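You operate a simulated robot arm through the tools that you are given. There is no shell and no other tool.

The job below is to be done with a simulated robot arm. You get a single attempt, and the scene is never put back.

Task
Brush grease from the tin on the thread of the green pin in the cradle.
Fine: brush back in its cup, lid back on the tin. Set down upright: grease brush. A coat counts when it lies all over at full strength: go over it till it gets no stronger.

Only the result counts: the job must be done as asked and must still hold three seconds after the hand-in. Knocking over, shifting, dropping, spilling or breaking anything else fails it. A push-on lid holds only when it is set on centred and level and pressed home; a screw cap is set on level and turned clockwise until tight.

Robot
A 6-joint arm with a two-finger gripper, fixed in place. Base frame: the origin is at the foot of the arm, x ahead of it, y to its left, z up; the work surface is at about z = 0. Readings come in m, rad, newtons and seconds.
With the tool pointing down near the work surface it reaches from about 0.24 to 0.62 m from the base axis. Its first joint turns from -1.152 to 1.152 rad. Payload 1.37 kg.
The tool frame sits at the grasp point between the pads (the TCP): z along the fingers, y along the line on which they close. The tips reach 0.022 m beyond it. The gripper opens to 0.092 m. The gripper's body begins 0.065 m behind the TCP.
Orientation is that of the tool frame in the base frame, as a unit quaternion [w, x, y, z]. With the fingers straight down and closing along the base's y, the tool's x points along the base's -x, its y along +y and its z along -z.

Tools
- The arm moves only by the tool servo_tool. Its arguments are lists of equal length, an entry for each row: "delta_rot": the turn, a rotation vector about the tool's x, y, z in rad, a list of three; "travel": the shift along the tool's x, y, z in m, a list of three; "jaw": the opening, from 0 (shut) to 1 (fully open). In form: {"delta_rot": [[wx, wy, wz], ...], "travel": [[dx, dy, dz], ...], "jaw": [jaw, ...]}. A call has 1 to 20 rows; each row shifts and turns the commanded pose from where the row before left it, along the tool's axes as they then stand. Rows are played at 5 a second. More than 0.05 m and 0.15 rad between two rows, or a gripper value outside its range, and nothing of the call is played. Where a pose cannot be reached the arm comes as near as it can. A force on the tool above 40 N (or 10 N above the force at the start of the call, whichever is more), or a blocked arm, ends the call early, and 0.2 s more pass. Each finger halts on what it meets, pressing with about 26 N; the grip force reading is that of the motor and also rises with nothing between the fingers. The clock runs only during rows and for 0.2 s after the last one: add rows that do not move to give the fingers time. The reply holds the time, the measured pose of the TCP, the force on the tool along the base axes, the opening and the grip force, in the units named above and with some noise, with the torque about the TCP (base axes, N m) and any sound that the robot's microphone picked up.
- Cameras (640 x 400 px; columns grow to the right, rows downward): "scene" is fixed at [0.045, -0.4356, 0.5898]; the picture's right is [0.69, -0.73, 0.00], its down [-0.37, -0.35, -0.86] and it looks along [0.62, 0.59, -0.51] (base axes); focal length 364 px, centre (320, 200). "wrist" rides on the gripper at [0.071, 0.019, -0.102] in the tool frame; the picture's right is [-0.26, 0.97, 0.00], its down [-0.75, -0.20, -0.63] and it looks along [-0.60, -0.16, 0.78] (tool axes); focal length 280 px, centre (320, 200). There is no depth. A picture from a camera that has moved, and an enlarged one, comes with that camera's place and axes in the base frame and with its lens.
- snapshot(camera): a new picture of that camera. The clock stands still meanwhile.
- enlarge(camera, box): a new picture of the part [left, top, right, bottom] of that camera's present view, enlarged. The clock stands still meanwhile.
- job_done(): hands the job in; it is judged then, once.

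Nothing tells you positions but the pictures and the camera data. Unless the task says otherwise, let go and move clear before handing in.

The tools are called after "Call:" as name(argument=value, ...) on one line, values as JSON. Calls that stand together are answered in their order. servo_tool: Moves the arm, as the interface text tells. Its arguments: {"type":"object","properties":{"delta_rot":{"type":"array","items":{"type":"array","items":{"type":"number"}}},"travel":{"type":"array","items":{"type":"array","items":{"type":"number"}}},"jaw":{"type":"array","items":{"type":"number"}}},"required":["delta_rot","travel","jaw"]} The other tools are called the same way: snapshot (camera) takes a picture; enlarge (camera, box) takes an enlarged picture of a part of a camera's view; job_done () hands the job in.

At the start:

```text
clock: 0.0
position: [0.4274, 0.2148, 0.3889]
orientation: [0.001, 0.0, 1.0, 0.0]
ft_force: [-0.4, -0.2, -0.1]
ft_torque: [-0.01, 0.0, -0.01]
opening: 0.0919
gripper_force: 0.0
```

scene: 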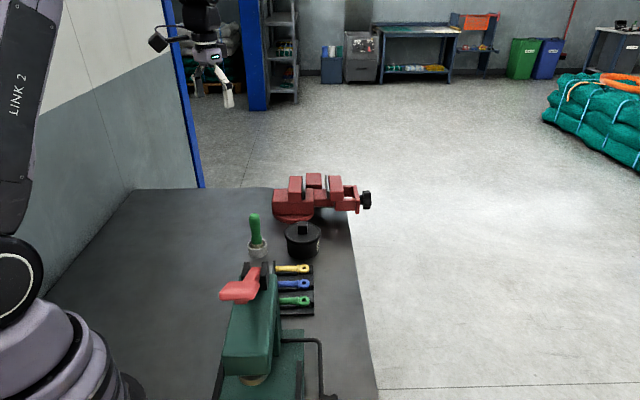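
wrist: 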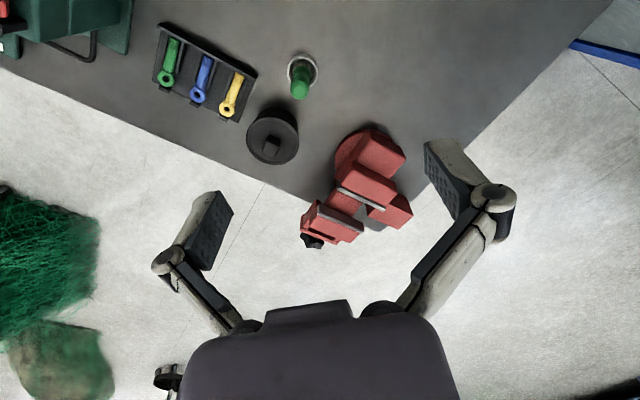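

I see a bench with a vise, a black tin with a knobbed lid, a green-handled brush in a cup, a rack with yellow, blue and green pins, and an arbor press. I'll look closer first.

Call:
enlarge(camera="scene", box=[210, 200, 370, 330])

Call:
enlarge(camera="wrist", box=[140, 10, 340, 170])

```text
3.08 times, centred on (290, 265) of scene
camera zoom: at [0.045, -0.4356, 0.5898], right [0.69, -0.73, 0.0], down [-0.37, -0.35, -0.86], along [0.62, 0.59, -0.51], focal length 1120 px, centre (412, 0)
```

zoom: 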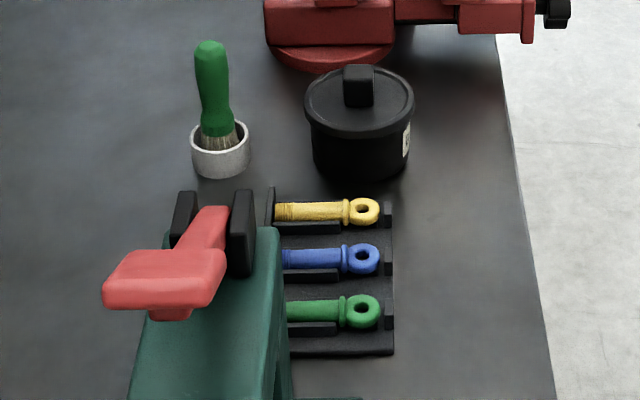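

```text
2.50 times, centred on (240, 90) of wrist
camera zoom: at [0.3572, 0.2345, 0.4904], right [0.26, 0.97, 0.0], down [0.75, -0.2, 0.63], along [0.6, -0.16, -0.78], focal length 701 px, centre (520, 475)
```

zoom: 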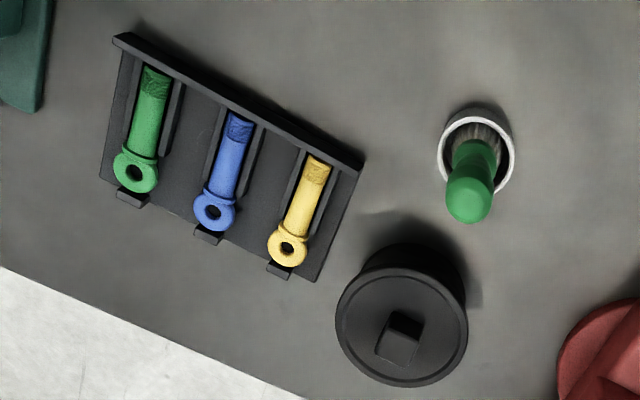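

The rack sits around (0.40, 0.0), the tin around (0.54, 0.10) and the cup beyond it. I'll move the wrist camera over the rack for a better look before touching anything.

Call:
servo_tool(delta_rot=[[0, 0, 0], [0, 0, 0], [0, 0, 0], [0, 0, 0], [0, 0, 0], [0, 0, 0]], travel=[[0.016, -0.03, 0.008], [0.016, -0.03, 0.008], [0.016, -0.03, 0.008], [0.016, -0.03, 0.008], [0.016, -0.03, 0.008], [0, 0, 0]], jaw=[1, 1, 1, 1, 1, 1])

Call:
snapshot(camera="wrist")

Call:
snapshot(camera="scene")

```text
clock: 1.4
position: [0.3509, 0.0642, 0.3481]
orientation: [0.002, 0.0, 1.0, 0.0]
ft_force: [0.3, 0.7, 0.9]
ft_torque: [-0.02, -0.03, 0.0]
opening: 0.0921
gripper_force: 0.2
```

```text
taken
camera wrist: at [0.2784, 0.0836, 0.4496], right [0.26, 0.97, 0.0], down [0.75, -0.2, 0.63], along [0.61, -0.16, -0.78], focal length 280 px, centre (320, 200)
```

wrist: 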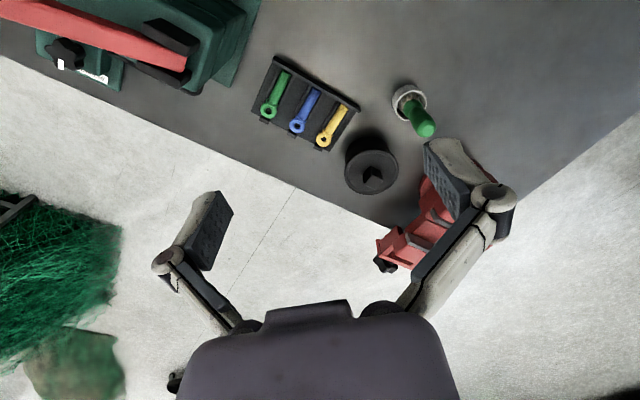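

```text
taken
```

scene: 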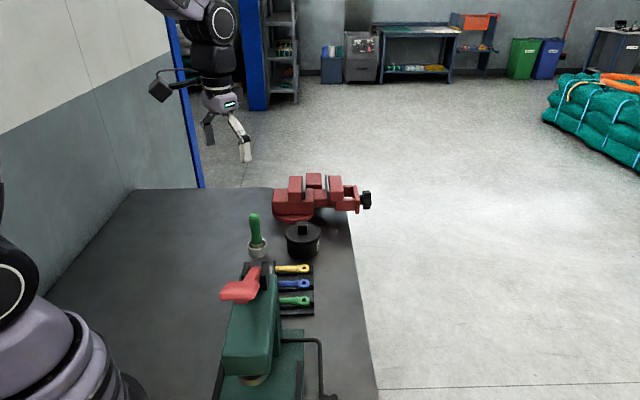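

Call:
enlarge(camera="wrist", box=[240, 40, 460, 210])

Call:
enlarge(camera="scene", box=[235, 200, 335, 270])

Call:
enlarge(camera="scene", box=[210, 245, 340, 400])

```text
2.35 times, centred on (350, 125) of wrist
camera zoom: at [0.2784, 0.0836, 0.4496], right [0.26, 0.97, 0.0], down [0.75, -0.2, 0.63], along [0.61, -0.16, -0.78], focal length 660 px, centre (249, 376)
```

zoom: 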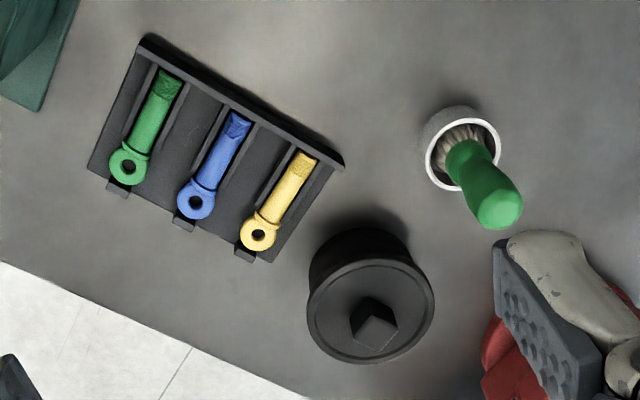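

```text
5.71 times, centred on (285, 235) of scene
camera zoom: at [0.045, -0.4356, 0.5898], right [0.69, -0.73, 0.0], down [-0.37, -0.35, -0.86], along [0.62, 0.59, -0.51], focal length 2081 px, centre (520, 0)
```

zoom: 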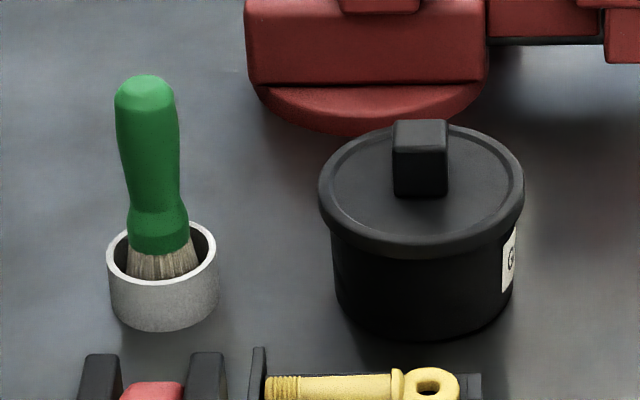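

```text
2.58 times, centred on (275, 322) of scene
camera zoom: at [0.045, -0.4356, 0.5898], right [0.69, -0.73, 0.0], down [-0.37, -0.35, -0.86], along [0.62, 0.59, -0.51], focal length 940 px, centre (436, -116)
```

zoom: 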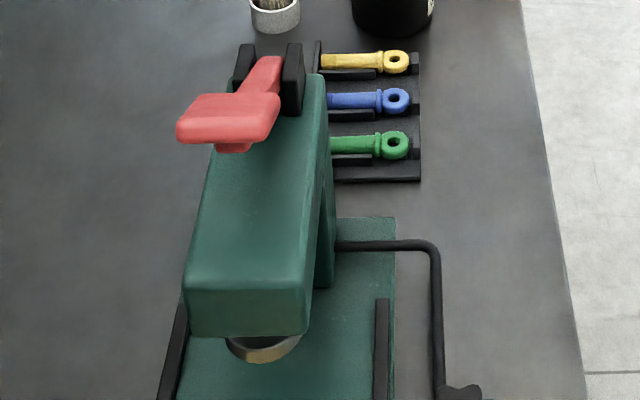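

The brush stands about upright near (0.463, 0.175), top around z 0.117; the tin lid is near (0.543, 0.10). I'll go closer to the tin to see the knob's direction.

Call:
servo_tool(delta_rot=[[0, 0, 0], [0, 0, 0], [0, 0, 0], [0, 0, 0], [0, 0, 0]], travel=[[-0.015, 0.005, 0.04], [-0.015, 0.005, 0.04], [-0.015, 0.005, 0.04], [0, 0.0, 0.02], [0, 0, 0]], jaw=[1, 1, 1, 1, 1])

Call:
snapshot(camera="wrist")

Call:
enlarge(camera="wrist", box=[220, 60, 460, 220])

```text
clock: 2.6
position: [0.395, 0.0798, 0.2082]
orientation: [0.0, 0.0, 1.0, 0.001]
ft_force: [-0.5, -0.7, 0.1]
ft_torque: [-0.03, -0.03, 0.0]
opening: 0.092
gripper_force: 0.1
```

```text
taken
camera wrist: at [0.3236, 0.0997, 0.3097], right [0.26, 0.97, 0.0], down [0.75, -0.2, 0.63], along [0.61, -0.16, -0.78], focal length 280 px, centre (320, 200)
```

wrist: 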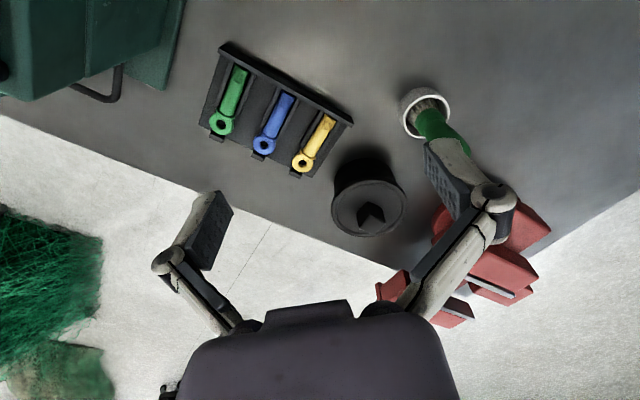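

```text
2.50 times, centred on (340, 140) of wrist
camera zoom: at [0.3236, 0.0997, 0.3097], right [0.26, 0.97, 0.0], down [0.75, -0.2, 0.63], along [0.61, -0.16, -0.78], focal length 701 px, centre (270, 350)
```

zoom: 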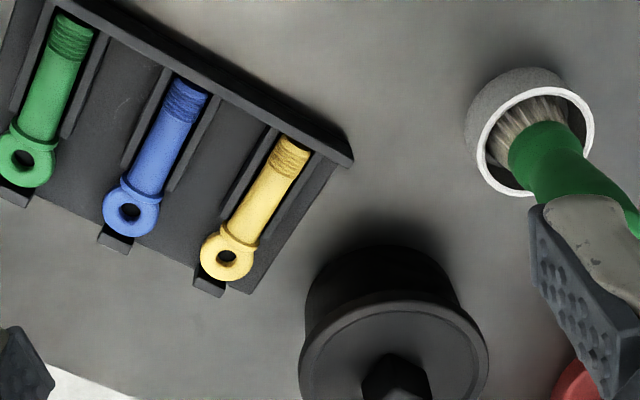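

Call:
enlarge(camera="wrist", box=[320, 140, 420, 250])

Call:
enlarge(camera="wrist", box=[190, 30, 360, 180])

Call:
enlarge(camera="scene", box=[280, 215, 330, 265])

```text
3.64 times, centred on (370, 195) of wrist
camera zoom: at [0.3236, 0.0997, 0.3097], right [0.26, 0.97, 0.0], down [0.75, -0.2, 0.63], along [0.61, -0.16, -0.78], focal length 1020 px, centre (138, 218)
```

zoom: 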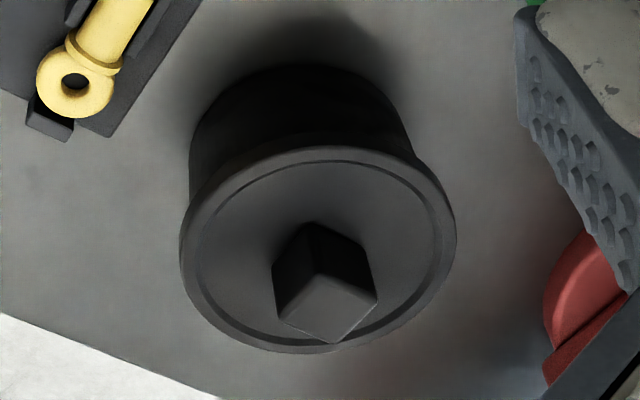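

```text
2.67 times, centred on (275, 105) of wrist
camera zoom: at [0.3236, 0.0997, 0.3097], right [0.26, 0.97, 0.0], down [0.75, -0.2, 0.63], along [0.61, -0.16, -0.78], focal length 748 px, centre (440, 453)
```

zoom: 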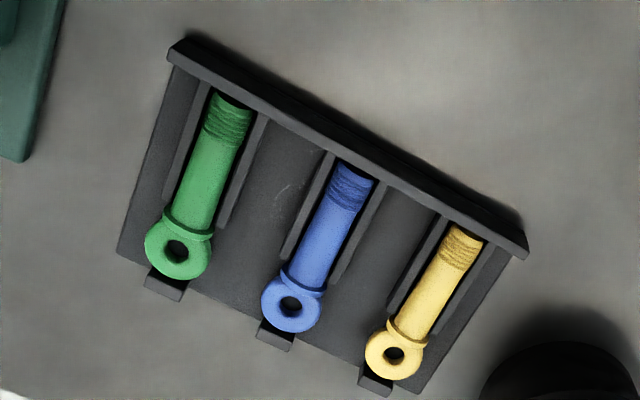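

```text
8.00 times, centred on (305, 240) of scene
camera zoom: at [0.045, -0.4355, 0.5898], right [0.69, -0.73, 0.0], down [-0.37, -0.35, -0.86], along [0.62, 0.59, -0.51], focal length 2913 px, centre (440, -120)
```

zoom: 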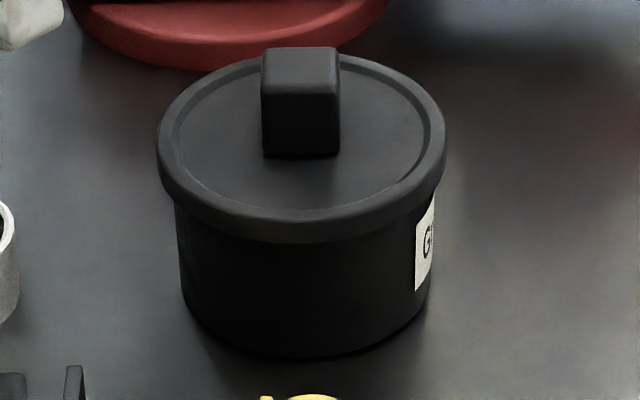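

The knob is a 24 mm square block turned about 45° and centred near (0.548, 0.100), with the lid top at about z 0.059. I'll turn the tool 45° and hover above it.

Call:
servo_tool(delta_rot=[[0, 0, -0.1309], [0, 0, -0.1309], [0, 0, -0.1309], [0, 0, -0.1309], [0, 0, -0.1309], [0, 0, -0.1309], [0, 0, 0], [0, 0, 0], [0, 0, 0], [0, 0, 0], [0, 0, 0], [0, 0, 0]], travel=[[0, 0, 0], [0, 0, 0], [0, 0, 0], [0, 0, 0], [0, 0, 0], [0, 0, 0], [-0.0245, -0.0188, 0.0116], [-0.0245, -0.0188, 0.0116], [-0.0245, -0.0188, 0.0116], [-0.0245, -0.0188, 0.0116], [-0.0245, -0.0188, 0.0116], [0, 0, 0]], jaw=[1, 1, 1, 1, 1, 1, 1, 1, 1, 1, 1, 1])

Call:
snapshot(camera="wrist")

Call:
snapshot(camera="scene")

```text
clock: 5.2
position: [0.5475, 0.0995, 0.1493]
orientation: [0.001, -0.383, 0.924, 0.0]
ft_force: [-0.7, 0.4, -0.4]
ft_torque: [-0.02, 0.0, 0.0]
opening: 0.0921
gripper_force: 0.1
```

```text
taken
camera wrist: at [0.4826, 0.0636, 0.2516], right [-0.5, 0.87, 0.0], down [0.68, 0.39, 0.63], along [0.54, 0.31, -0.78], focal length 280 px, centre (320, 200)
```

wrist: 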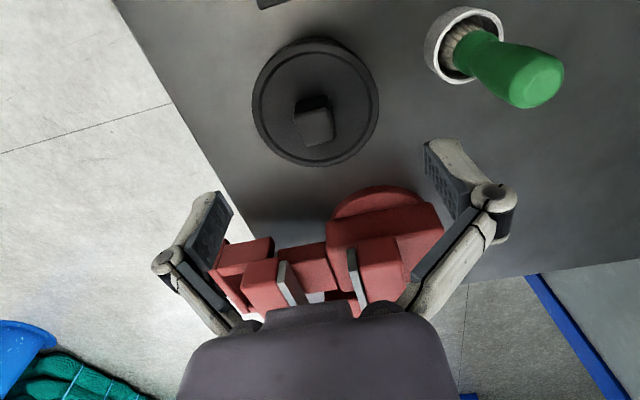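

```text
taken
```

scene: 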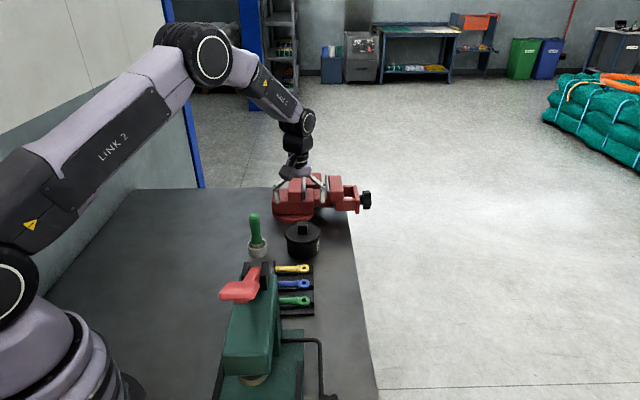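

Call:
enlarge(camera="wrist", box=[240, 25, 400, 175])

Call:
enlarge(camera="scene", box=[250, 140, 370, 270])

```text
2.67 times, centred on (320, 100) of wrist
camera zoom: at [0.4826, 0.0636, 0.2516], right [-0.5, 0.87, 0.0], down [0.68, 0.39, 0.63], along [0.54, 0.31, -0.78], focal length 748 px, centre (320, 467)
```

zoom: 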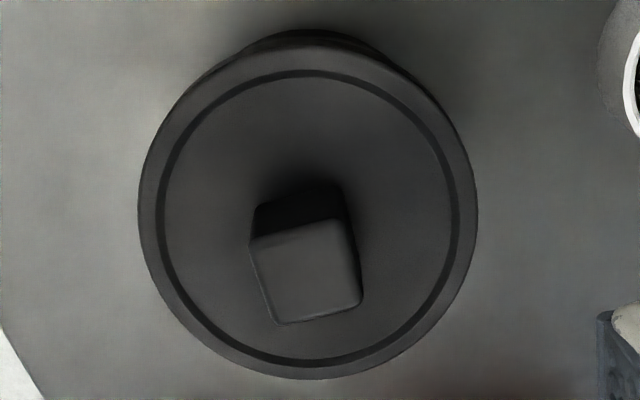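

```text
3.08 times, centred on (310, 205) of scene
camera zoom: at [0.045, -0.4355, 0.5898], right [0.69, -0.73, 0.0], down [-0.37, -0.35, -0.86], along [0.62, 0.59, -0.51], focal length 1120 px, centre (351, 185)
```

zoom: 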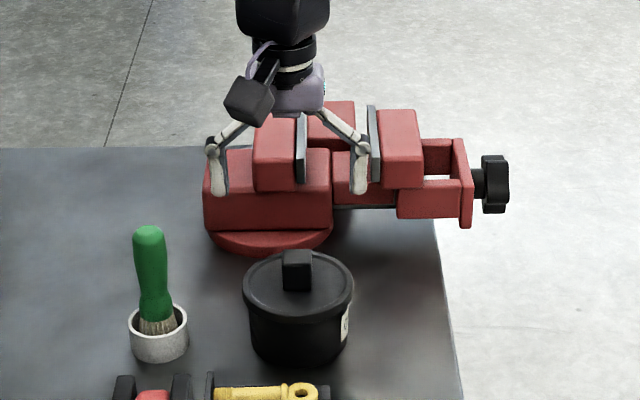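

Refined knob centre (0.550, 0.099), yaw 45°. I'll descend until the tips are just above the lid and close on the knob.

Call:
servo_tool(delta_rot=[[0, 0, 0], [0, 0, 0], [0, 0, 0], [0, 0, 0], [0, 0, 0]], travel=[[-0.0011, -0.002, 0.02], [0, 0, 0.02], [0, 0, 0.015], [0, 0, 0.01], [0, 0, 0]], jaw=[0.7, 0.6, 0.6, 0.6, 0.6])

Call:
enlarge(camera="scene", box=[250, 160, 350, 260])

Call:
snapshot(camera="wrist")

```text
clock: 6.4
position: [0.5496, 0.101, 0.0869]
orientation: [0.001, -0.382, 0.924, -0.001]
ft_force: [-0.1, 0.8, 0.7]
ft_torque: [-0.02, -0.03, 0.01]
opening: 0.0551
gripper_force: 0.1
```

```text
4.00 times, centred on (300, 210) of scene
camera zoom: at [0.045, -0.4356, 0.5898], right [0.69, -0.73, 0.0], down [-0.37, -0.35, -0.86], along [0.62, 0.59, -0.51], focal length 1457 px, centre (400, 160)
```

zoom: 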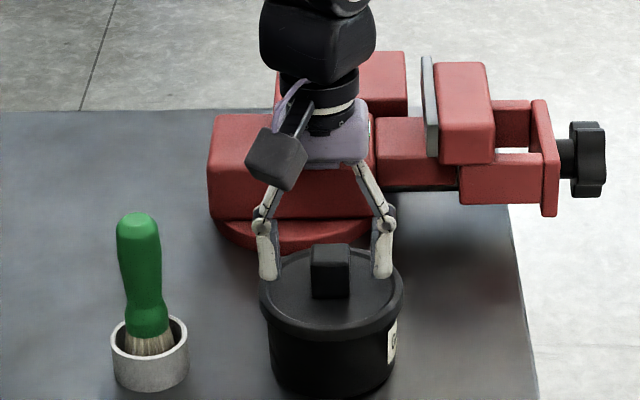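

```text
taken
camera wrist: at [0.4847, 0.0639, 0.1881], right [-0.5, 0.87, 0.0], down [0.68, 0.39, 0.63], along [0.54, 0.31, -0.78], focal length 280 px, centre (320, 200)
```

wrist: 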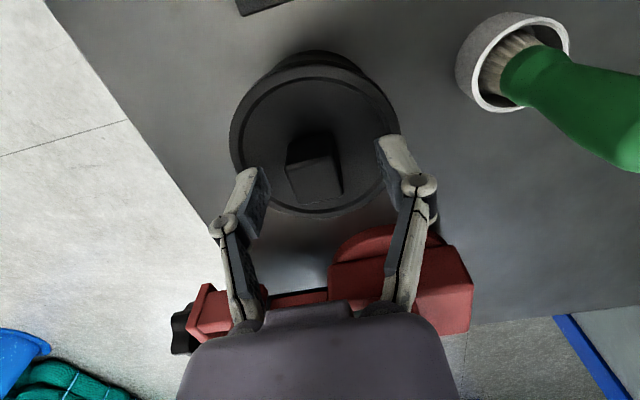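

Call:
enlarge(camera="wrist", box=[220, 50, 420, 250])

```text
2.00 times, centred on (320, 150) of wrist
camera zoom: at [0.4847, 0.0639, 0.1881], right [-0.5, 0.87, 0.0], down [0.68, 0.39, 0.63], along [0.54, 0.31, -0.78], focal length 561 px, centre (320, 300)
```

zoom: 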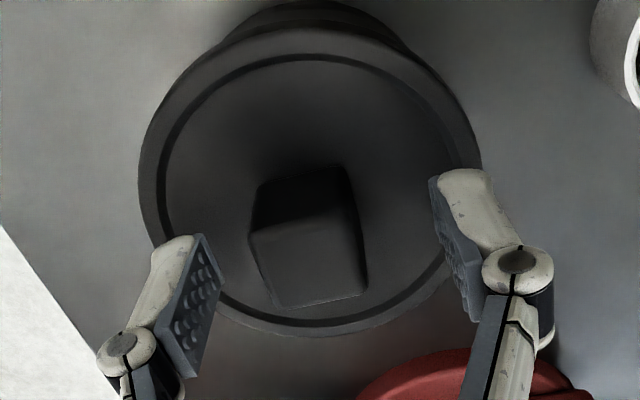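

Knob is centred to within about 1.5 mm; I'll correct, lower 2 mm and close.

Call:
servo_tool(delta_rot=[[0, 0, 0], [0, 0, 0], [0, 0, 0], [0, 0, 0], [0, 0, 0], [0, 0, 0]], travel=[[0.0, -0.0015, 0.002], [0, 0, 0], [0, 0, 0], [0, 0, 0], [0, 0, 0], [0, 0, 0]], jaw=[0.6, 0.4, 0.2, 0, 0, 0])

```text
clock: 7.8
position: [0.5495, 0.0981, 0.0845]
orientation: [0.001, -0.383, 0.924, 0.0]
ft_force: [-1.2, -0.1, -0.4]
ft_torque: [-0.01, -0.02, -0.04]
opening: 0.023
gripper_force: 26.1
heard: snap
```

The knob is gripped (23 mm). Now I'll pull straight up slowly.

Call:
servo_tool(delta_rot=[[0, 0, 0], [0, 0, 0], [0, 0, 0], [0, 0, 0], [0, 0, 0]], travel=[[0, 0, -0.003], [0, 0, -0.003], [0, 0, -0.004], [0, 0, -0.005], [0, 0, 0]], jaw=[0, 0, 0, 0, 0])

Call:
enlarge(camera="scene", box=[250, 160, 350, 260])

```text
clock: 9.0
position: [0.5513, 0.0997, 0.0987]
orientation: [0.002, -0.382, 0.924, 0.0]
ft_force: [0.2, 0.0, 0.0]
ft_torque: [-0.01, 0.0, 0.01]
opening: 0.0231
gripper_force: 25.7
```

```text
4.00 times, centred on (300, 210) of scene
camera zoom: at [0.045, -0.4356, 0.5898], right [0.69, -0.73, 0.0], down [-0.37, -0.35, -0.86], along [0.62, 0.59, -0.51], focal length 1457 px, centre (400, 160)
```

zoom: 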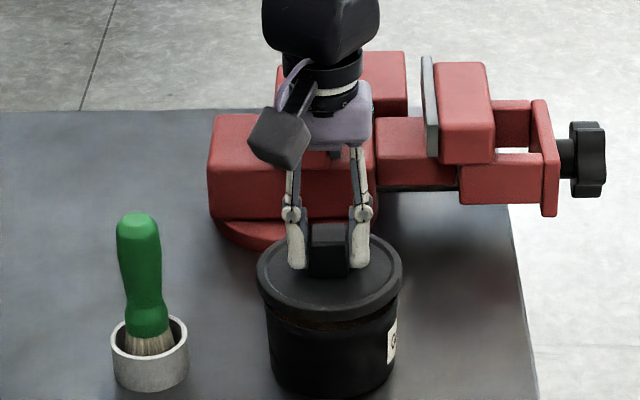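

The lid is off with no resistance. I'll lift it high over the brush and carry it to the clear bench area near (0.40, 0.28).

Call:
servo_tool(delta_rot=[[0, 0, 0], [0, 0, 0], [0, 0, 0], [0, 0, 0], [0, 0, 0], [0, 0, 0], [0, 0, 0], [0, 0, 0], [0, 0, 0], [0, 0, 0], [0, 0, 0]], travel=[[0, 0, -0.035], [0, 0, -0.035], [0, 0, -0.035], [-0.0033, 0.0334, 0], [-0.0033, 0.0334, 0], [-0.0033, 0.0334, 0], [-0.0033, 0.0334, 0], [-0.0033, 0.0334, 0], [-0.0033, 0.0334, 0], [-0.0033, 0.0334, 0], [0, 0, 0]], jaw=[0, 0, 0, 0, 0, 0, 0, 0, 0, 0, 0])

Call:
snapshot(camera="wrist")

Call:
snapshot(camera="scene")

```text
clock: 11.4
position: [0.4004, 0.2789, 0.2051]
orientation: [0.001, -0.383, 0.924, 0.0]
ft_force: [-0.4, 0.8, -0.4]
ft_torque: [-0.01, 0.0, 0.0]
opening: 0.0232
gripper_force: 26.5
```

```text
taken
camera wrist: at [0.337, 0.2428, 0.3063], right [-0.5, 0.87, 0.0], down [0.68, 0.39, 0.63], along [0.54, 0.31, -0.78], focal length 280 px, centre (320, 200)
```

wrist: 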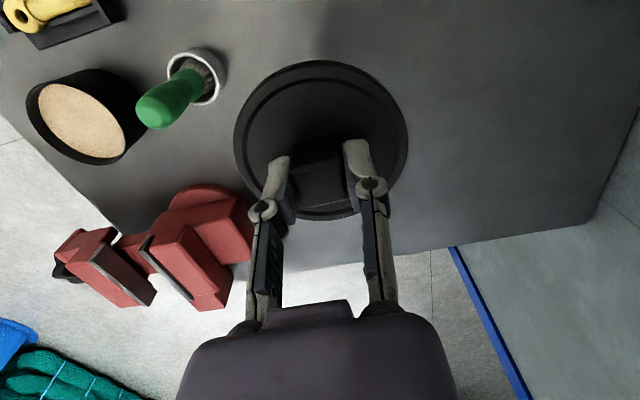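

```text
taken
```

scene: 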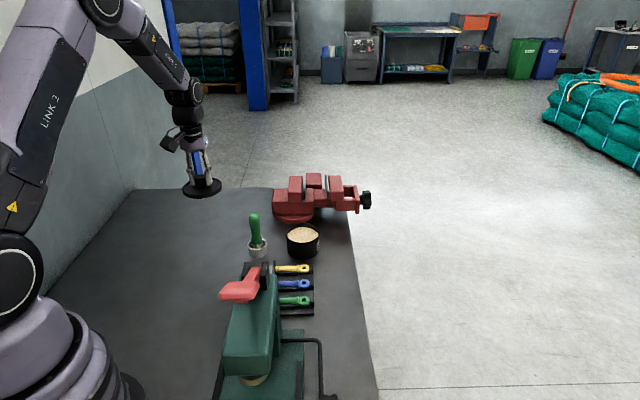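

Call:
servo_tool(delta_rot=[[0, 0, 0], [0, 0, 0], [0, 0, 0], [0, 0, 0], [0, 0, 0], [0, 0, 0]], travel=[[0, 0, 0.035], [0, 0, 0.035], [0, 0, 0.035], [0, 0, 0.03], [0, 0, 0.014], [0, 0, 0]], jaw=[0, 0, 0, 0, 0, 0])

Call:
enlarge(camera="scene", box=[150, 130, 310, 260])

```text
clock: 12.8
position: [0.4033, 0.2807, 0.0544]
orientation: [0.002, -0.383, 0.924, -0.001]
ft_force: [0.4, -0.4, -0.7]
ft_torque: [0.01, 0.01, -0.01]
opening: 0.0233
gripper_force: 26.3
```

```text
3.08 times, centred on (230, 195) of scene
camera zoom: at [0.045, -0.4355, 0.5898], right [0.69, -0.73, 0.0], down [-0.37, -0.35, -0.86], along [0.62, 0.59, -0.51], focal length 1120 px, centre (597, 215)
```

zoom: 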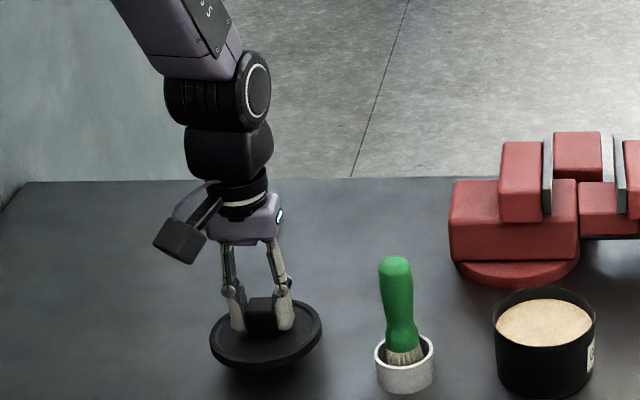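

Call:
servo_tool(delta_rot=[[0, 0, 0], [0, 0, 0], [0, 0, 0], [0, 0, 0], [0, 0, 0]], travel=[[0, 0, 0.003], [0, 0, 0.002], [0, 0, 0.002], [0, 0, 0.002], [0, 0, 0.001]], jaw=[0, 0, 0, 0, 0])

Call:
enlarge(camera="scene", box=[190, 190, 250, 230])

```text
clock: 14.0
position: [0.4017, 0.2807, 0.0444]
orientation: [0.001, -0.383, 0.924, 0.0]
ft_force: [0.3, -0.1, -0.5]
ft_torque: [0.0, -0.01, -0.01]
opening: 0.0231
gripper_force: 25.7
```

```text
10.00 times, centred on (220, 210) of scene
camera zoom: at [0.045, -0.4355, 0.5898], right [0.69, -0.73, 0.0], down [-0.37, -0.35, -0.86], along [0.62, 0.59, -0.51], focal length 3642 px, centre (1320, 100)
```

zoom: 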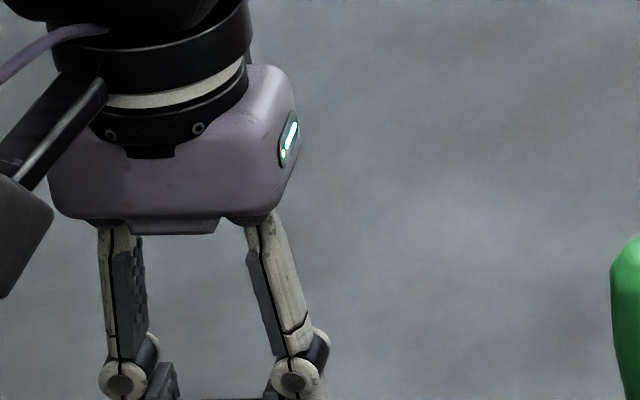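

Call:
servo_tool(delta_rot=[[0, 0, 0], [0, 0, 0], [0, 0, 0], [0, 0, 0]], travel=[[0, 0, 0.001], [0, 0, 0.001], [0, 0, 0.001], [0, 0, 0.001]], jaw=[0, 0, 0, 0])

Call:
enlarge(camera="scene", box=[190, 210, 290, 270])

```text
clock: 15.0
position: [0.4025, 0.2808, 0.0409]
orientation: [0.001, -0.382, 0.924, -0.001]
ft_force: [-0.1, 0.7, -1.3]
ft_torque: [-0.01, -0.03, -0.03]
opening: 0.023
gripper_force: 25.8
```

```text
6.40 times, centred on (240, 240) of scene
camera zoom: at [0.045, -0.4355, 0.5898], right [0.69, -0.73, 0.0], down [-0.37, -0.35, -0.86], along [0.62, 0.59, -0.51], focal length 2331 px, centre (832, -56)
```

zoom: 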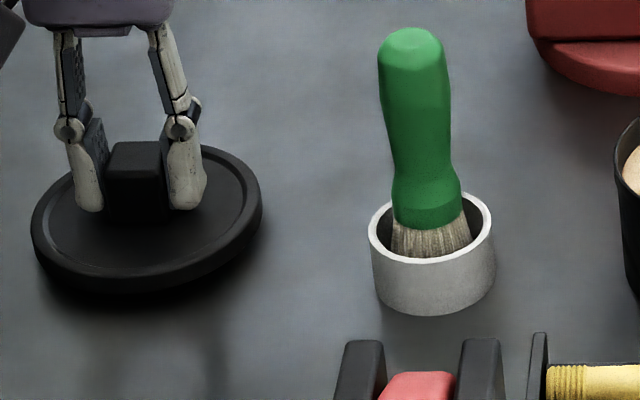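

Call:
servo_tool(delta_rot=[[0, 0, 0], [0, 0, 0], [0, 0, 0]], travel=[[0, 0, 0.001], [0, 0, 0.001], [0, 0, 0]], jaw=[0, 0, 0])

```text
clock: 15.8
position: [0.4032, 0.2797, 0.0392]
orientation: [0.001, -0.381, 0.924, 0.0]
ft_force: [-0.1, -0.3, -0.4]
ft_torque: [-0.01, -0.02, -0.01]
opening: 0.023
gripper_force: 26.0
```

Call:
servo_tool(delta_rot=[[0, 0, 0], [0, 0, 0], [0, 0, 0]], travel=[[0, 0, 0.001], [0, 0, 0.001], [0, 0, 0]], jaw=[0, 0, 0])

Call:
enlarge(camera="scene", box=[190, 210, 290, 270])

```text
clock: 16.6
position: [0.402, 0.2801, 0.0365]
orientation: [0.002, -0.384, 0.923, -0.001]
ft_force: [-0.3, -0.2, -0.8]
ft_torque: [0.0, -0.03, 0.02]
opening: 0.0229
gripper_force: 26.0
```

```text
6.40 times, centred on (240, 240) of scene
camera zoom: at [0.045, -0.4355, 0.5898], right [0.69, -0.73, 0.0], down [-0.37, -0.35, -0.86], along [0.62, 0.59, -0.51], focal length 2331 px, centre (832, -56)
```

zoom: 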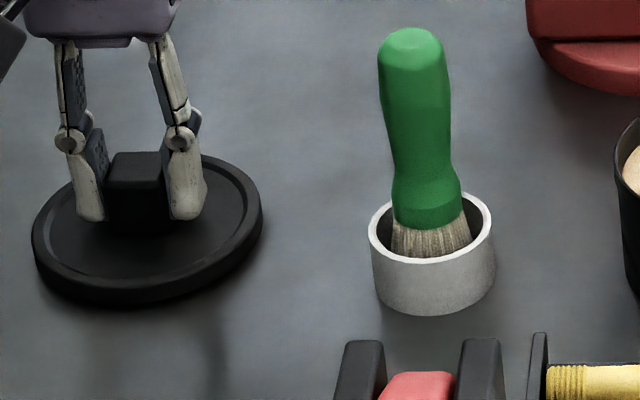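

Call:
servo_tool(delta_rot=[[0, 0, 0], [0, 0, 0], [0, 0, 0], [0, 0, 0]], travel=[[0, 0, 0.001], [0, 0, 0.0005], [0, 0, 0.0005], [0, 0, 0]], jaw=[0, 0, 0, 0])

```text
clock: 17.6
position: [0.4026, 0.2804, 0.0345]
orientation: [0.001, -0.383, 0.924, 0.0]
ft_force: [0.0, 0.2, 0.1]
ft_torque: [-0.02, -0.01, 0.0]
opening: 0.023
gripper_force: 26.5
```

Call:
servo_tool(delta_rot=[[0, 0, 0], [0, 0, 0], [0, 0, 0], [0, 0, 0]], travel=[[0, 0, 0.0005], [0, 0, 0.0005], [0, 0, 0.0005], [0, 0, 0]], jaw=[0, 0, 0, 0])

Call:
enlarge(camera="scene", box=[190, 210, 290, 270])

Call:
snapshot(camera="wrist")

```text
clock: 18.6
position: [0.401, 0.2807, 0.0342]
orientation: [0.001, -0.382, 0.924, -0.001]
ft_force: [-6.6, -8.3, 29.6]
ft_torque: [-0.21, 0.18, 0.03]
opening: 0.0232
gripper_force: 26.2
```

```text
6.40 times, centred on (240, 240) of scene
camera zoom: at [0.0448, -0.4356, 0.5897], right [0.69, -0.73, 0.0], down [-0.37, -0.35, -0.86], along [0.62, 0.59, -0.51], focal length 2331 px, centre (832, -56)
```

zoom: 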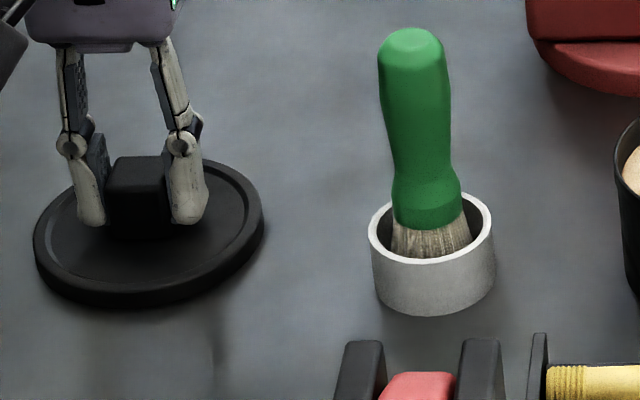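

```text
taken
camera wrist: at [0.3377, 0.2439, 0.1361], right [-0.5, 0.87, 0.0], down [0.68, 0.39, 0.63], along [0.54, 0.31, -0.78], focal length 280 px, centre (320, 200)
```

wrist: 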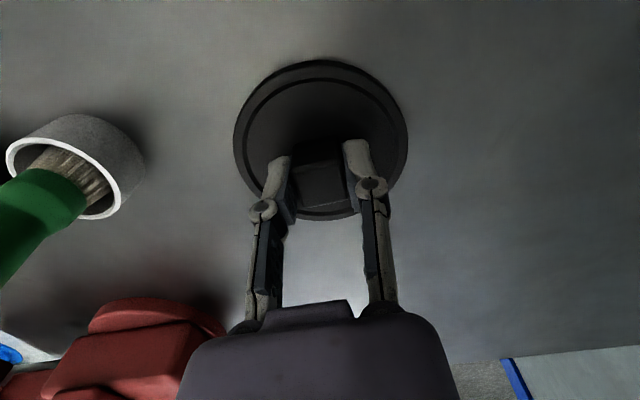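

The lid is now on the bench (29.6 N contact). I'll relieve the force, let go and rise.

Call:
servo_tool(delta_rot=[[0, 0, 0], [0, 0, 0], [0, 0, 0], [0, 0, 0], [0, 0, 0], [0, 0, 0], [0, 0, 0], [0, 0, 0], [0, 0, 0]], travel=[[0, 0, -0.001], [0, 0, 0], [0, 0, 0], [0, 0, 0], [0, 0, -0.03], [0, 0, -0.04], [0, 0, -0.05], [0, 0, -0.05], [0, 0, 0]], jaw=[0, 0.3, 0.6, 0.6, 0.6, 0.6, 0.6, 0.6, 0.6])

Call:
snapshot(camera="wrist")

Call:
enlarge(camera="scene", box=[190, 190, 350, 270])

```text
clock: 20.6
position: [0.4005, 0.2787, 0.2039]
orientation: [0.001, -0.382, 0.924, -0.001]
ft_force: [0.2, -0.3, 0.3]
ft_torque: [-0.01, -0.01, 0.02]
opening: 0.0551
gripper_force: 0.0
```

```text
taken
camera wrist: at [0.3364, 0.2423, 0.3058], right [-0.5, 0.87, 0.0], down [0.68, 0.39, 0.63], along [0.54, 0.31, -0.78], focal length 280 px, centre (320, 200)
```

wrist: 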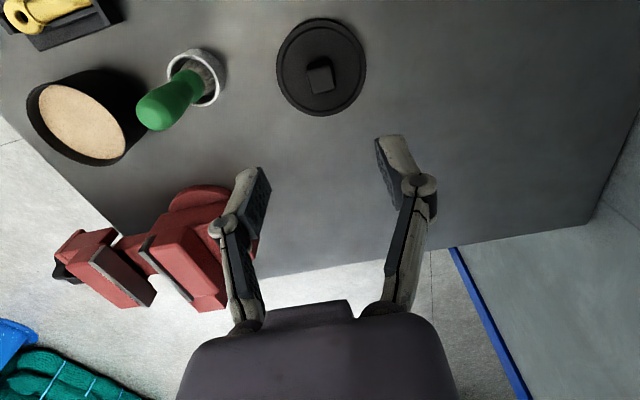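

```text
4.00 times, centred on (270, 230) of scene
camera zoom: at [0.045, -0.4356, 0.5898], right [0.69, -0.73, 0.0], down [-0.37, -0.35, -0.86], along [0.62, 0.59, -0.51], focal length 1457 px, centre (520, 80)
```

zoom: 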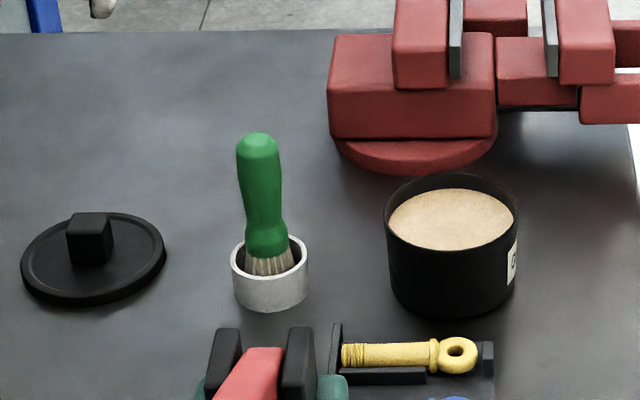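

The lid lies flat at about (0.402, 0.280). Next I'll turn the tool back to yaw 0 and view the brush from near.

Call:
servo_tool(delta_rot=[[0, 0, 0.1309], [0, 0, 0.1309], [0, 0, 0.1309], [0, 0, 0.1309], [0, 0, 0.1309], [0, 0, 0.1309], [0, 0, 0], [0, 0, 0], [0, 0, 0], [0, 0, 0]], travel=[[0, 0, 0], [0, 0, 0], [0, 0, 0], [0, 0, 0], [0, 0, 0], [0, 0, 0], [0.01, -0.035, 0], [0.01, -0.035, 0], [0, -0.035, 0], [0, 0, 0]], jaw=[0.8, 0.8, 0.8, 0.8, 0.8, 0.8, 0.8, 0.8, 0.8, 0.8])

Call:
snapshot(camera="wrist")

Call:
enlarge(camera="wrist", box=[230, 60, 390, 180])

Call:
enlarge(camera="scene", box=[235, 205, 285, 265])

```text
clock: 22.8
position: [0.3808, 0.1764, 0.2032]
orientation: [0.002, 0.0, 1.0, 0.0]
ft_force: [1.1, -0.3, 0.5]
ft_torque: [0.0, -0.01, -0.02]
opening: 0.0735
gripper_force: 0.0
```

```text
taken
camera wrist: at [0.3099, 0.1964, 0.3058], right [0.26, 0.97, 0.0], down [0.75, -0.2, 0.63], along [0.6, -0.16, -0.78], focal length 280 px, centre (320, 200)
```

wrist: 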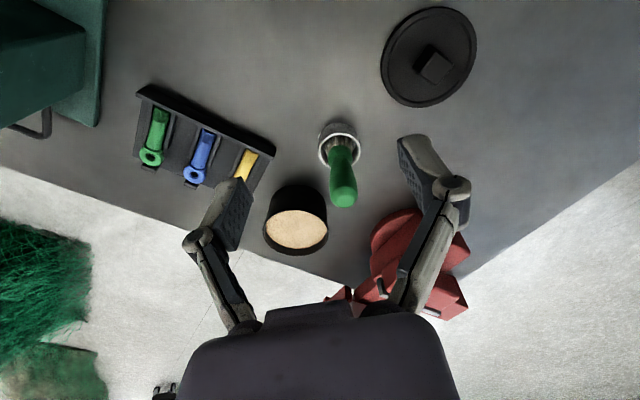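

```text
3.33 times, centred on (310, 120) of wrist
camera zoom: at [0.3099, 0.1964, 0.3058], right [0.26, 0.97, 0.0], down [0.75, -0.2, 0.63], along [0.6, -0.16, -0.78], focal length 935 px, centre (353, 467)
```

zoom: 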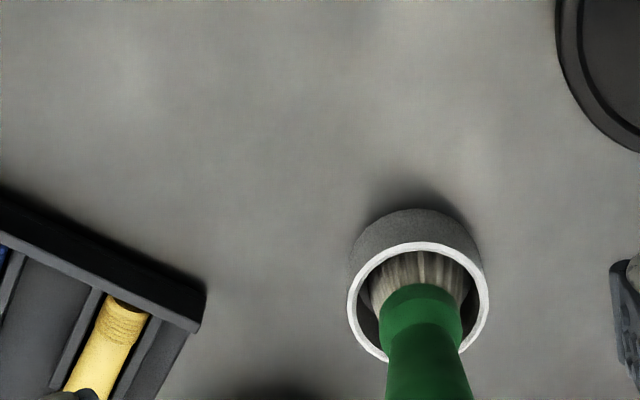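

```text
6.67 times, centred on (260, 235) of scene
camera zoom: at [0.045, -0.4356, 0.5898], right [0.69, -0.73, 0.0], down [-0.37, -0.35, -0.86], along [0.62, 0.59, -0.51], focal length 2428 px, centre (720, -33)
```

zoom: 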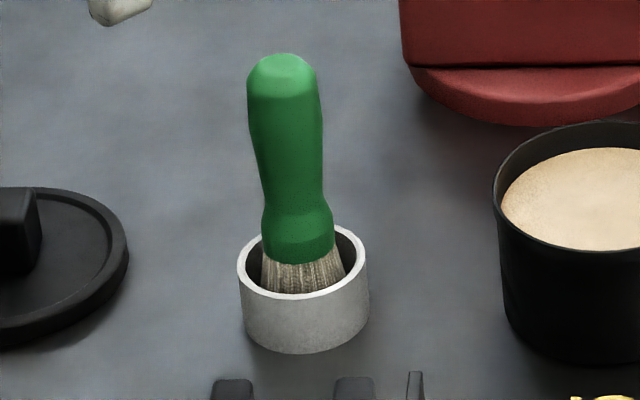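

Brush is upright at about (0.460, 0.1765). I'll move over it, stopping just above the handle for a check.

Call:
servo_tool(delta_rot=[[0, 0, 0], [0, 0, 0], [0, 0, 0], [0, 0, 0], [0, 0, 0], [0, 0, 0]], travel=[[-0.026, 0.0004, 0], [-0.026, 0.0004, 0], [-0.026, 0.0004, 0], [0, 0, 0.03], [0, 0, 0.028], [0, 0, 0]], jaw=[0.8, 0.8, 0.8, 0.8, 0.8, 0.8])

Call:
snapshot(camera="wrist")

Call:
enlarge(camera="scene", box=[210, 160, 310, 260])

```text
clock: 24.2
position: [0.4588, 0.1763, 0.1475]
orientation: [0.002, 0.0, 1.0, 0.001]
ft_force: [-0.2, 0.3, -0.2]
ft_torque: [0.04, 0.0, 0.01]
opening: 0.0737
gripper_force: 0.2
```

```text
taken
camera wrist: at [0.3881, 0.1959, 0.2484], right [0.26, 0.97, 0.0], down [0.75, -0.2, 0.63], along [0.61, -0.16, -0.78], focal length 280 px, centre (320, 200)
```

wrist: 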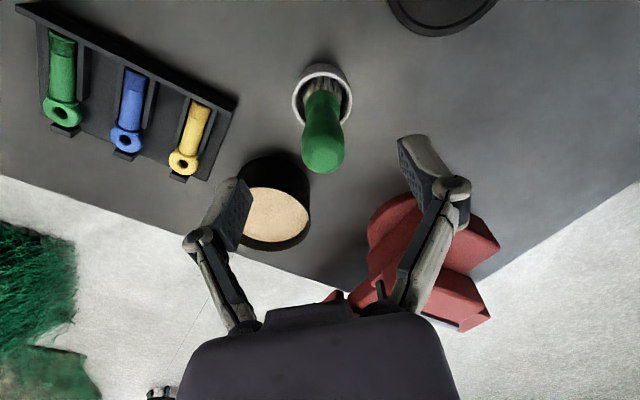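

```text
4.00 times, centred on (260, 210) of scene
camera zoom: at [0.045, -0.4356, 0.5898], right [0.69, -0.73, 0.0], down [-0.37, -0.35, -0.86], along [0.62, 0.59, -0.51], focal length 1457 px, centre (560, 160)
```

zoom: 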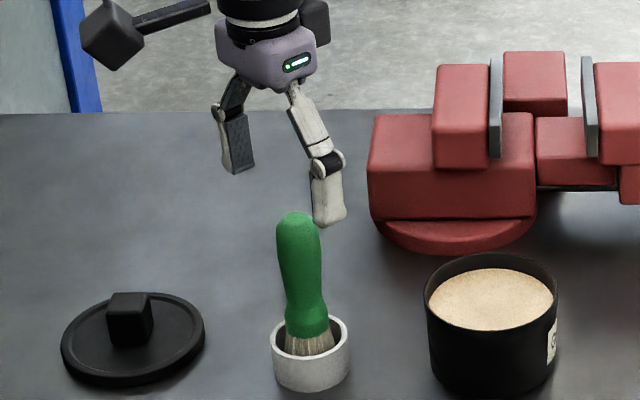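

Alignment is good. I'll descend 55 mm and close on the handle.

Call:
servo_tool(delta_rot=[[0, 0, 0], [0, 0, 0], [0, 0, 0], [0, 0, 0], [0, 0, 0]], travel=[[0.0, 0.001, 0.015], [0, 0, 0.015], [0, 0, 0.015], [0, 0, 0.01], [0, 0, 0]], jaw=[0.8, 0.8, 0.8, 0.8, 0.8])

Call:
snapshot(camera="wrist")

Call:
enlarge(camera="scene", box=[210, 160, 310, 260])

```text
clock: 25.4
position: [0.4609, 0.1778, 0.0921]
orientation: [0.001, 0.0, 1.0, -0.001]
ft_force: [0.5, -0.3, 0.8]
ft_torque: [0.03, 0.0, -0.03]
opening: 0.0735
gripper_force: 0.0
```

```text
taken
camera wrist: at [0.3885, 0.1967, 0.1929], right [0.26, 0.97, 0.0], down [0.75, -0.2, 0.63], along [0.6, -0.16, -0.78], focal length 280 px, centre (320, 200)
```

wrist: 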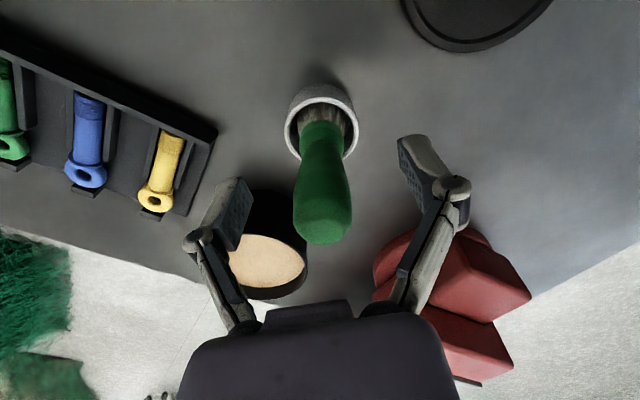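

```text
4.00 times, centred on (260, 210) of scene
camera zoom: at [0.045, -0.4356, 0.5898], right [0.69, -0.73, 0.0], down [-0.37, -0.35, -0.86], along [0.62, 0.59, -0.51], focal length 1457 px, centre (560, 160)
```

zoom: 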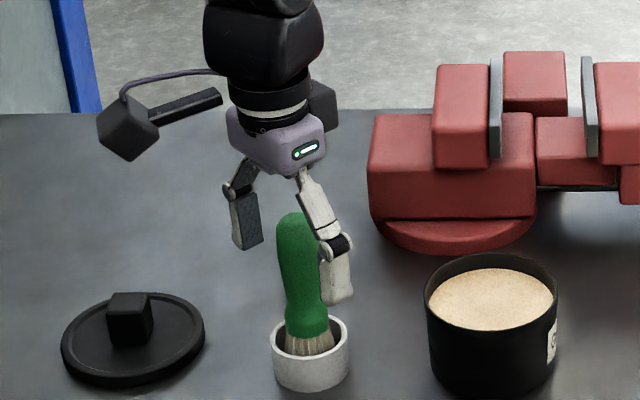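

Call:
servo_tool(delta_rot=[[0, 0, 0], [0, 0, 0], [0, 0, 0], [0, 0, 0], [0, 0, 0], [0, 0, 0]], travel=[[0.001, 0, 0], [0, 0, 0], [0, 0, 0], [0, 0, 0], [0, 0, 0], [0, 0, 0]], jaw=[0.7, 0.5, 0.3, 0.1, 0, 0])

Call:
enlarge(camera="scene", box=[210, 160, 310, 260])

```text
clock: 26.8
position: [0.4588, 0.1782, 0.0919]
orientation: [0.001, -0.001, 1.0, 0.0]
ft_force: [-1.4, -0.4, 0.3]
ft_torque: [0.0, 0.0, 0.01]
opening: 0.0246
gripper_force: 25.5
```

```text
4.00 times, centred on (260, 210) of scene
camera zoom: at [0.045, -0.4356, 0.5898], right [0.69, -0.73, 0.0], down [-0.37, -0.35, -0.86], along [0.62, 0.59, -0.51], focal length 1457 px, centre (560, 160)
```

zoom: 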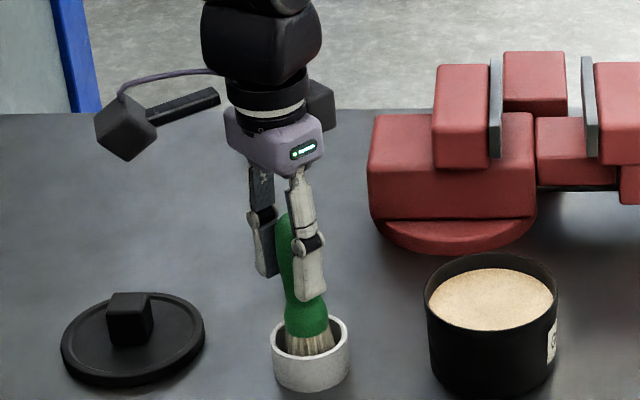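

Handle is held (24.6 mm). I'll lift it straight out of the cup and bring it above the tin.

Call:
servo_tool(delta_rot=[[0, 0, 0], [0, 0, 0], [0, 0, 0], [0, 0, 0], [0, 0, 0], [0, 0, 0], [0, 0, 0], [0, 0, 0], [0, 0, 0]], travel=[[0, 0, -0.01], [0, 0, -0.02], [0, 0, -0.025], [0, 0, -0.025], [-0.023, -0.0197, 0], [-0.023, -0.0197, 0], [-0.023, -0.0197, 0], [-0.023, -0.0198, 0], [0, 0, 0]], jaw=[0, 0, 0, 0, 0, 0, 0, 0, 0])

Call:
snapshot(camera="wrist")

Call:
enlarge(camera="scene", box=[230, 150, 350, 270])

```text
clock: 28.8
position: [0.5513, 0.0981, 0.1723]
orientation: [0.001, 0.0, 1.0, -0.001]
ft_force: [0.1, -0.9, -1.2]
ft_torque: [0.03, 0.01, -0.01]
opening: 0.0245
gripper_force: 25.8
```

```text
taken
camera wrist: at [0.4791, 0.1174, 0.2728], right [0.26, 0.97, 0.0], down [0.75, -0.2, 0.63], along [0.6, -0.16, -0.78], focal length 280 px, centre (320, 200)
```

wrist: 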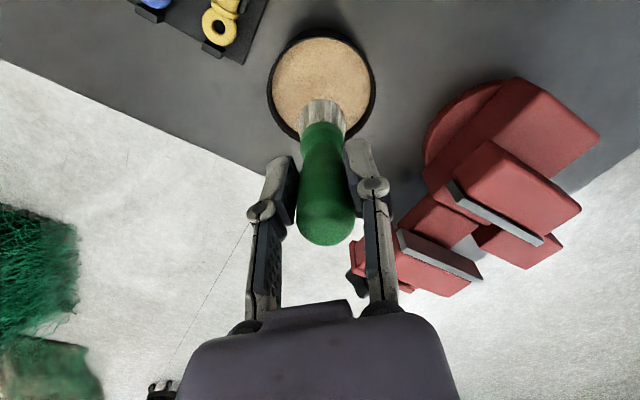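

```text
3.33 times, centred on (290, 210) of scene
camera zoom: at [0.045, -0.4356, 0.5898], right [0.69, -0.73, 0.0], down [-0.37, -0.35, -0.86], along [0.62, 0.59, -0.51], focal length 1214 px, centre (420, 167)
```

zoom: 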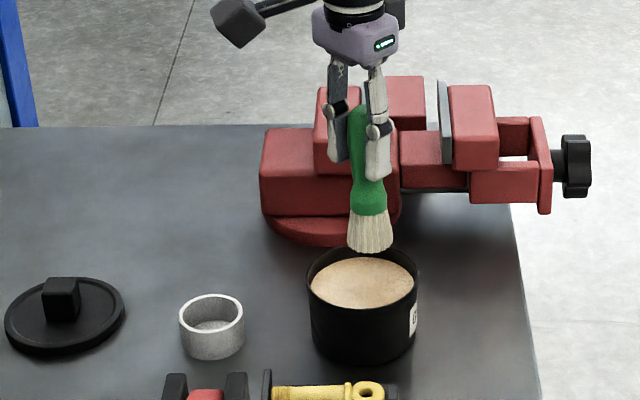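

The brush tip is at about z 0.08 right over the open tin, with grease at about z 0.046. I'll dip roughly 8 mm and move a little inside.

Call:
servo_tool(delta_rot=[[0, 0, 0], [0, 0, 0], [0, 0, 0], [0, 0, 0], [0, 0, 0], [0, 0, 0], [0, 0, 0], [0, 0, 0], [0, 0, 0], [0, 0, 0]], travel=[[0, 0, 0.015], [0, 0, 0.015], [0, 0, 0.008], [0, 0, 0.004], [0.005, 0, 0], [-0.005, 0.005, 0], [-0.005, -0.005, 0], [0.005, -0.005, 0], [0, 0.005, 0], [0, 0, 0]], jaw=[0, 0, 0, 0, 0, 0, 0, 0, 0, 0])

Call:
enlarge(camera="scene", box=[270, 190, 340, 270])

Call:
enlarge(camera="wrist", box=[240, 20, 400, 180])

```text
clock: 31.0
position: [0.5499, 0.0991, 0.1279]
orientation: [0.001, -0.001, 1.0, 0.0]
ft_force: [1.4, -3.1, 9.6]
ft_torque: [-0.25, -0.28, -0.05]
opening: 0.0242
gripper_force: 25.7
```

```text
5.00 times, centred on (305, 230) of scene
camera zoom: at [0.0449, -0.4356, 0.5898], right [0.69, -0.73, 0.0], down [-0.37, -0.35, -0.86], along [0.62, 0.59, -0.51], focal length 1821 px, centre (395, 50)
```

zoom: 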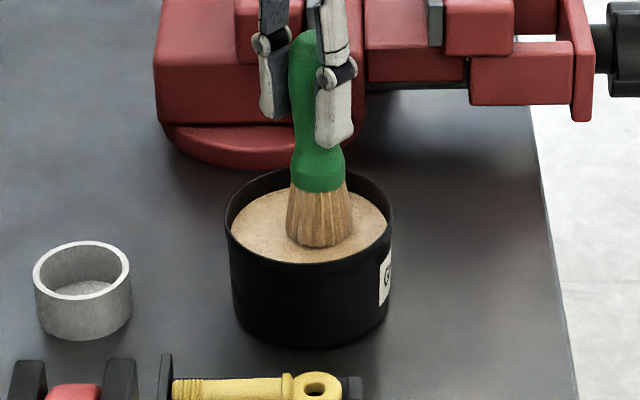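

```text
2.50 times, centred on (320, 100) of wrist
camera zoom: at [0.4791, 0.1174, 0.2309], right [0.26, 0.96, 0.0], down [0.75, -0.2, 0.63], along [0.6, -0.16, -0.78], focal length 701 px, centre (320, 450)
```

zoom: 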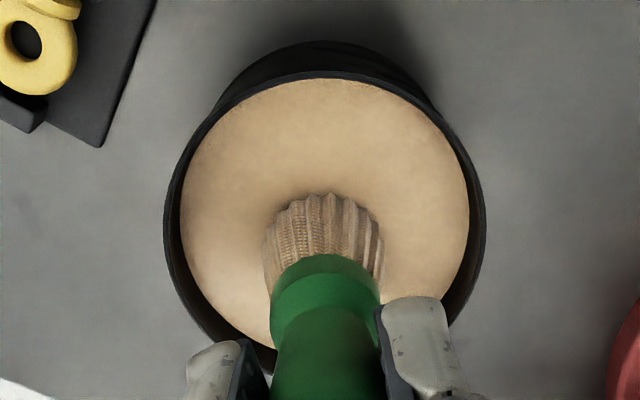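

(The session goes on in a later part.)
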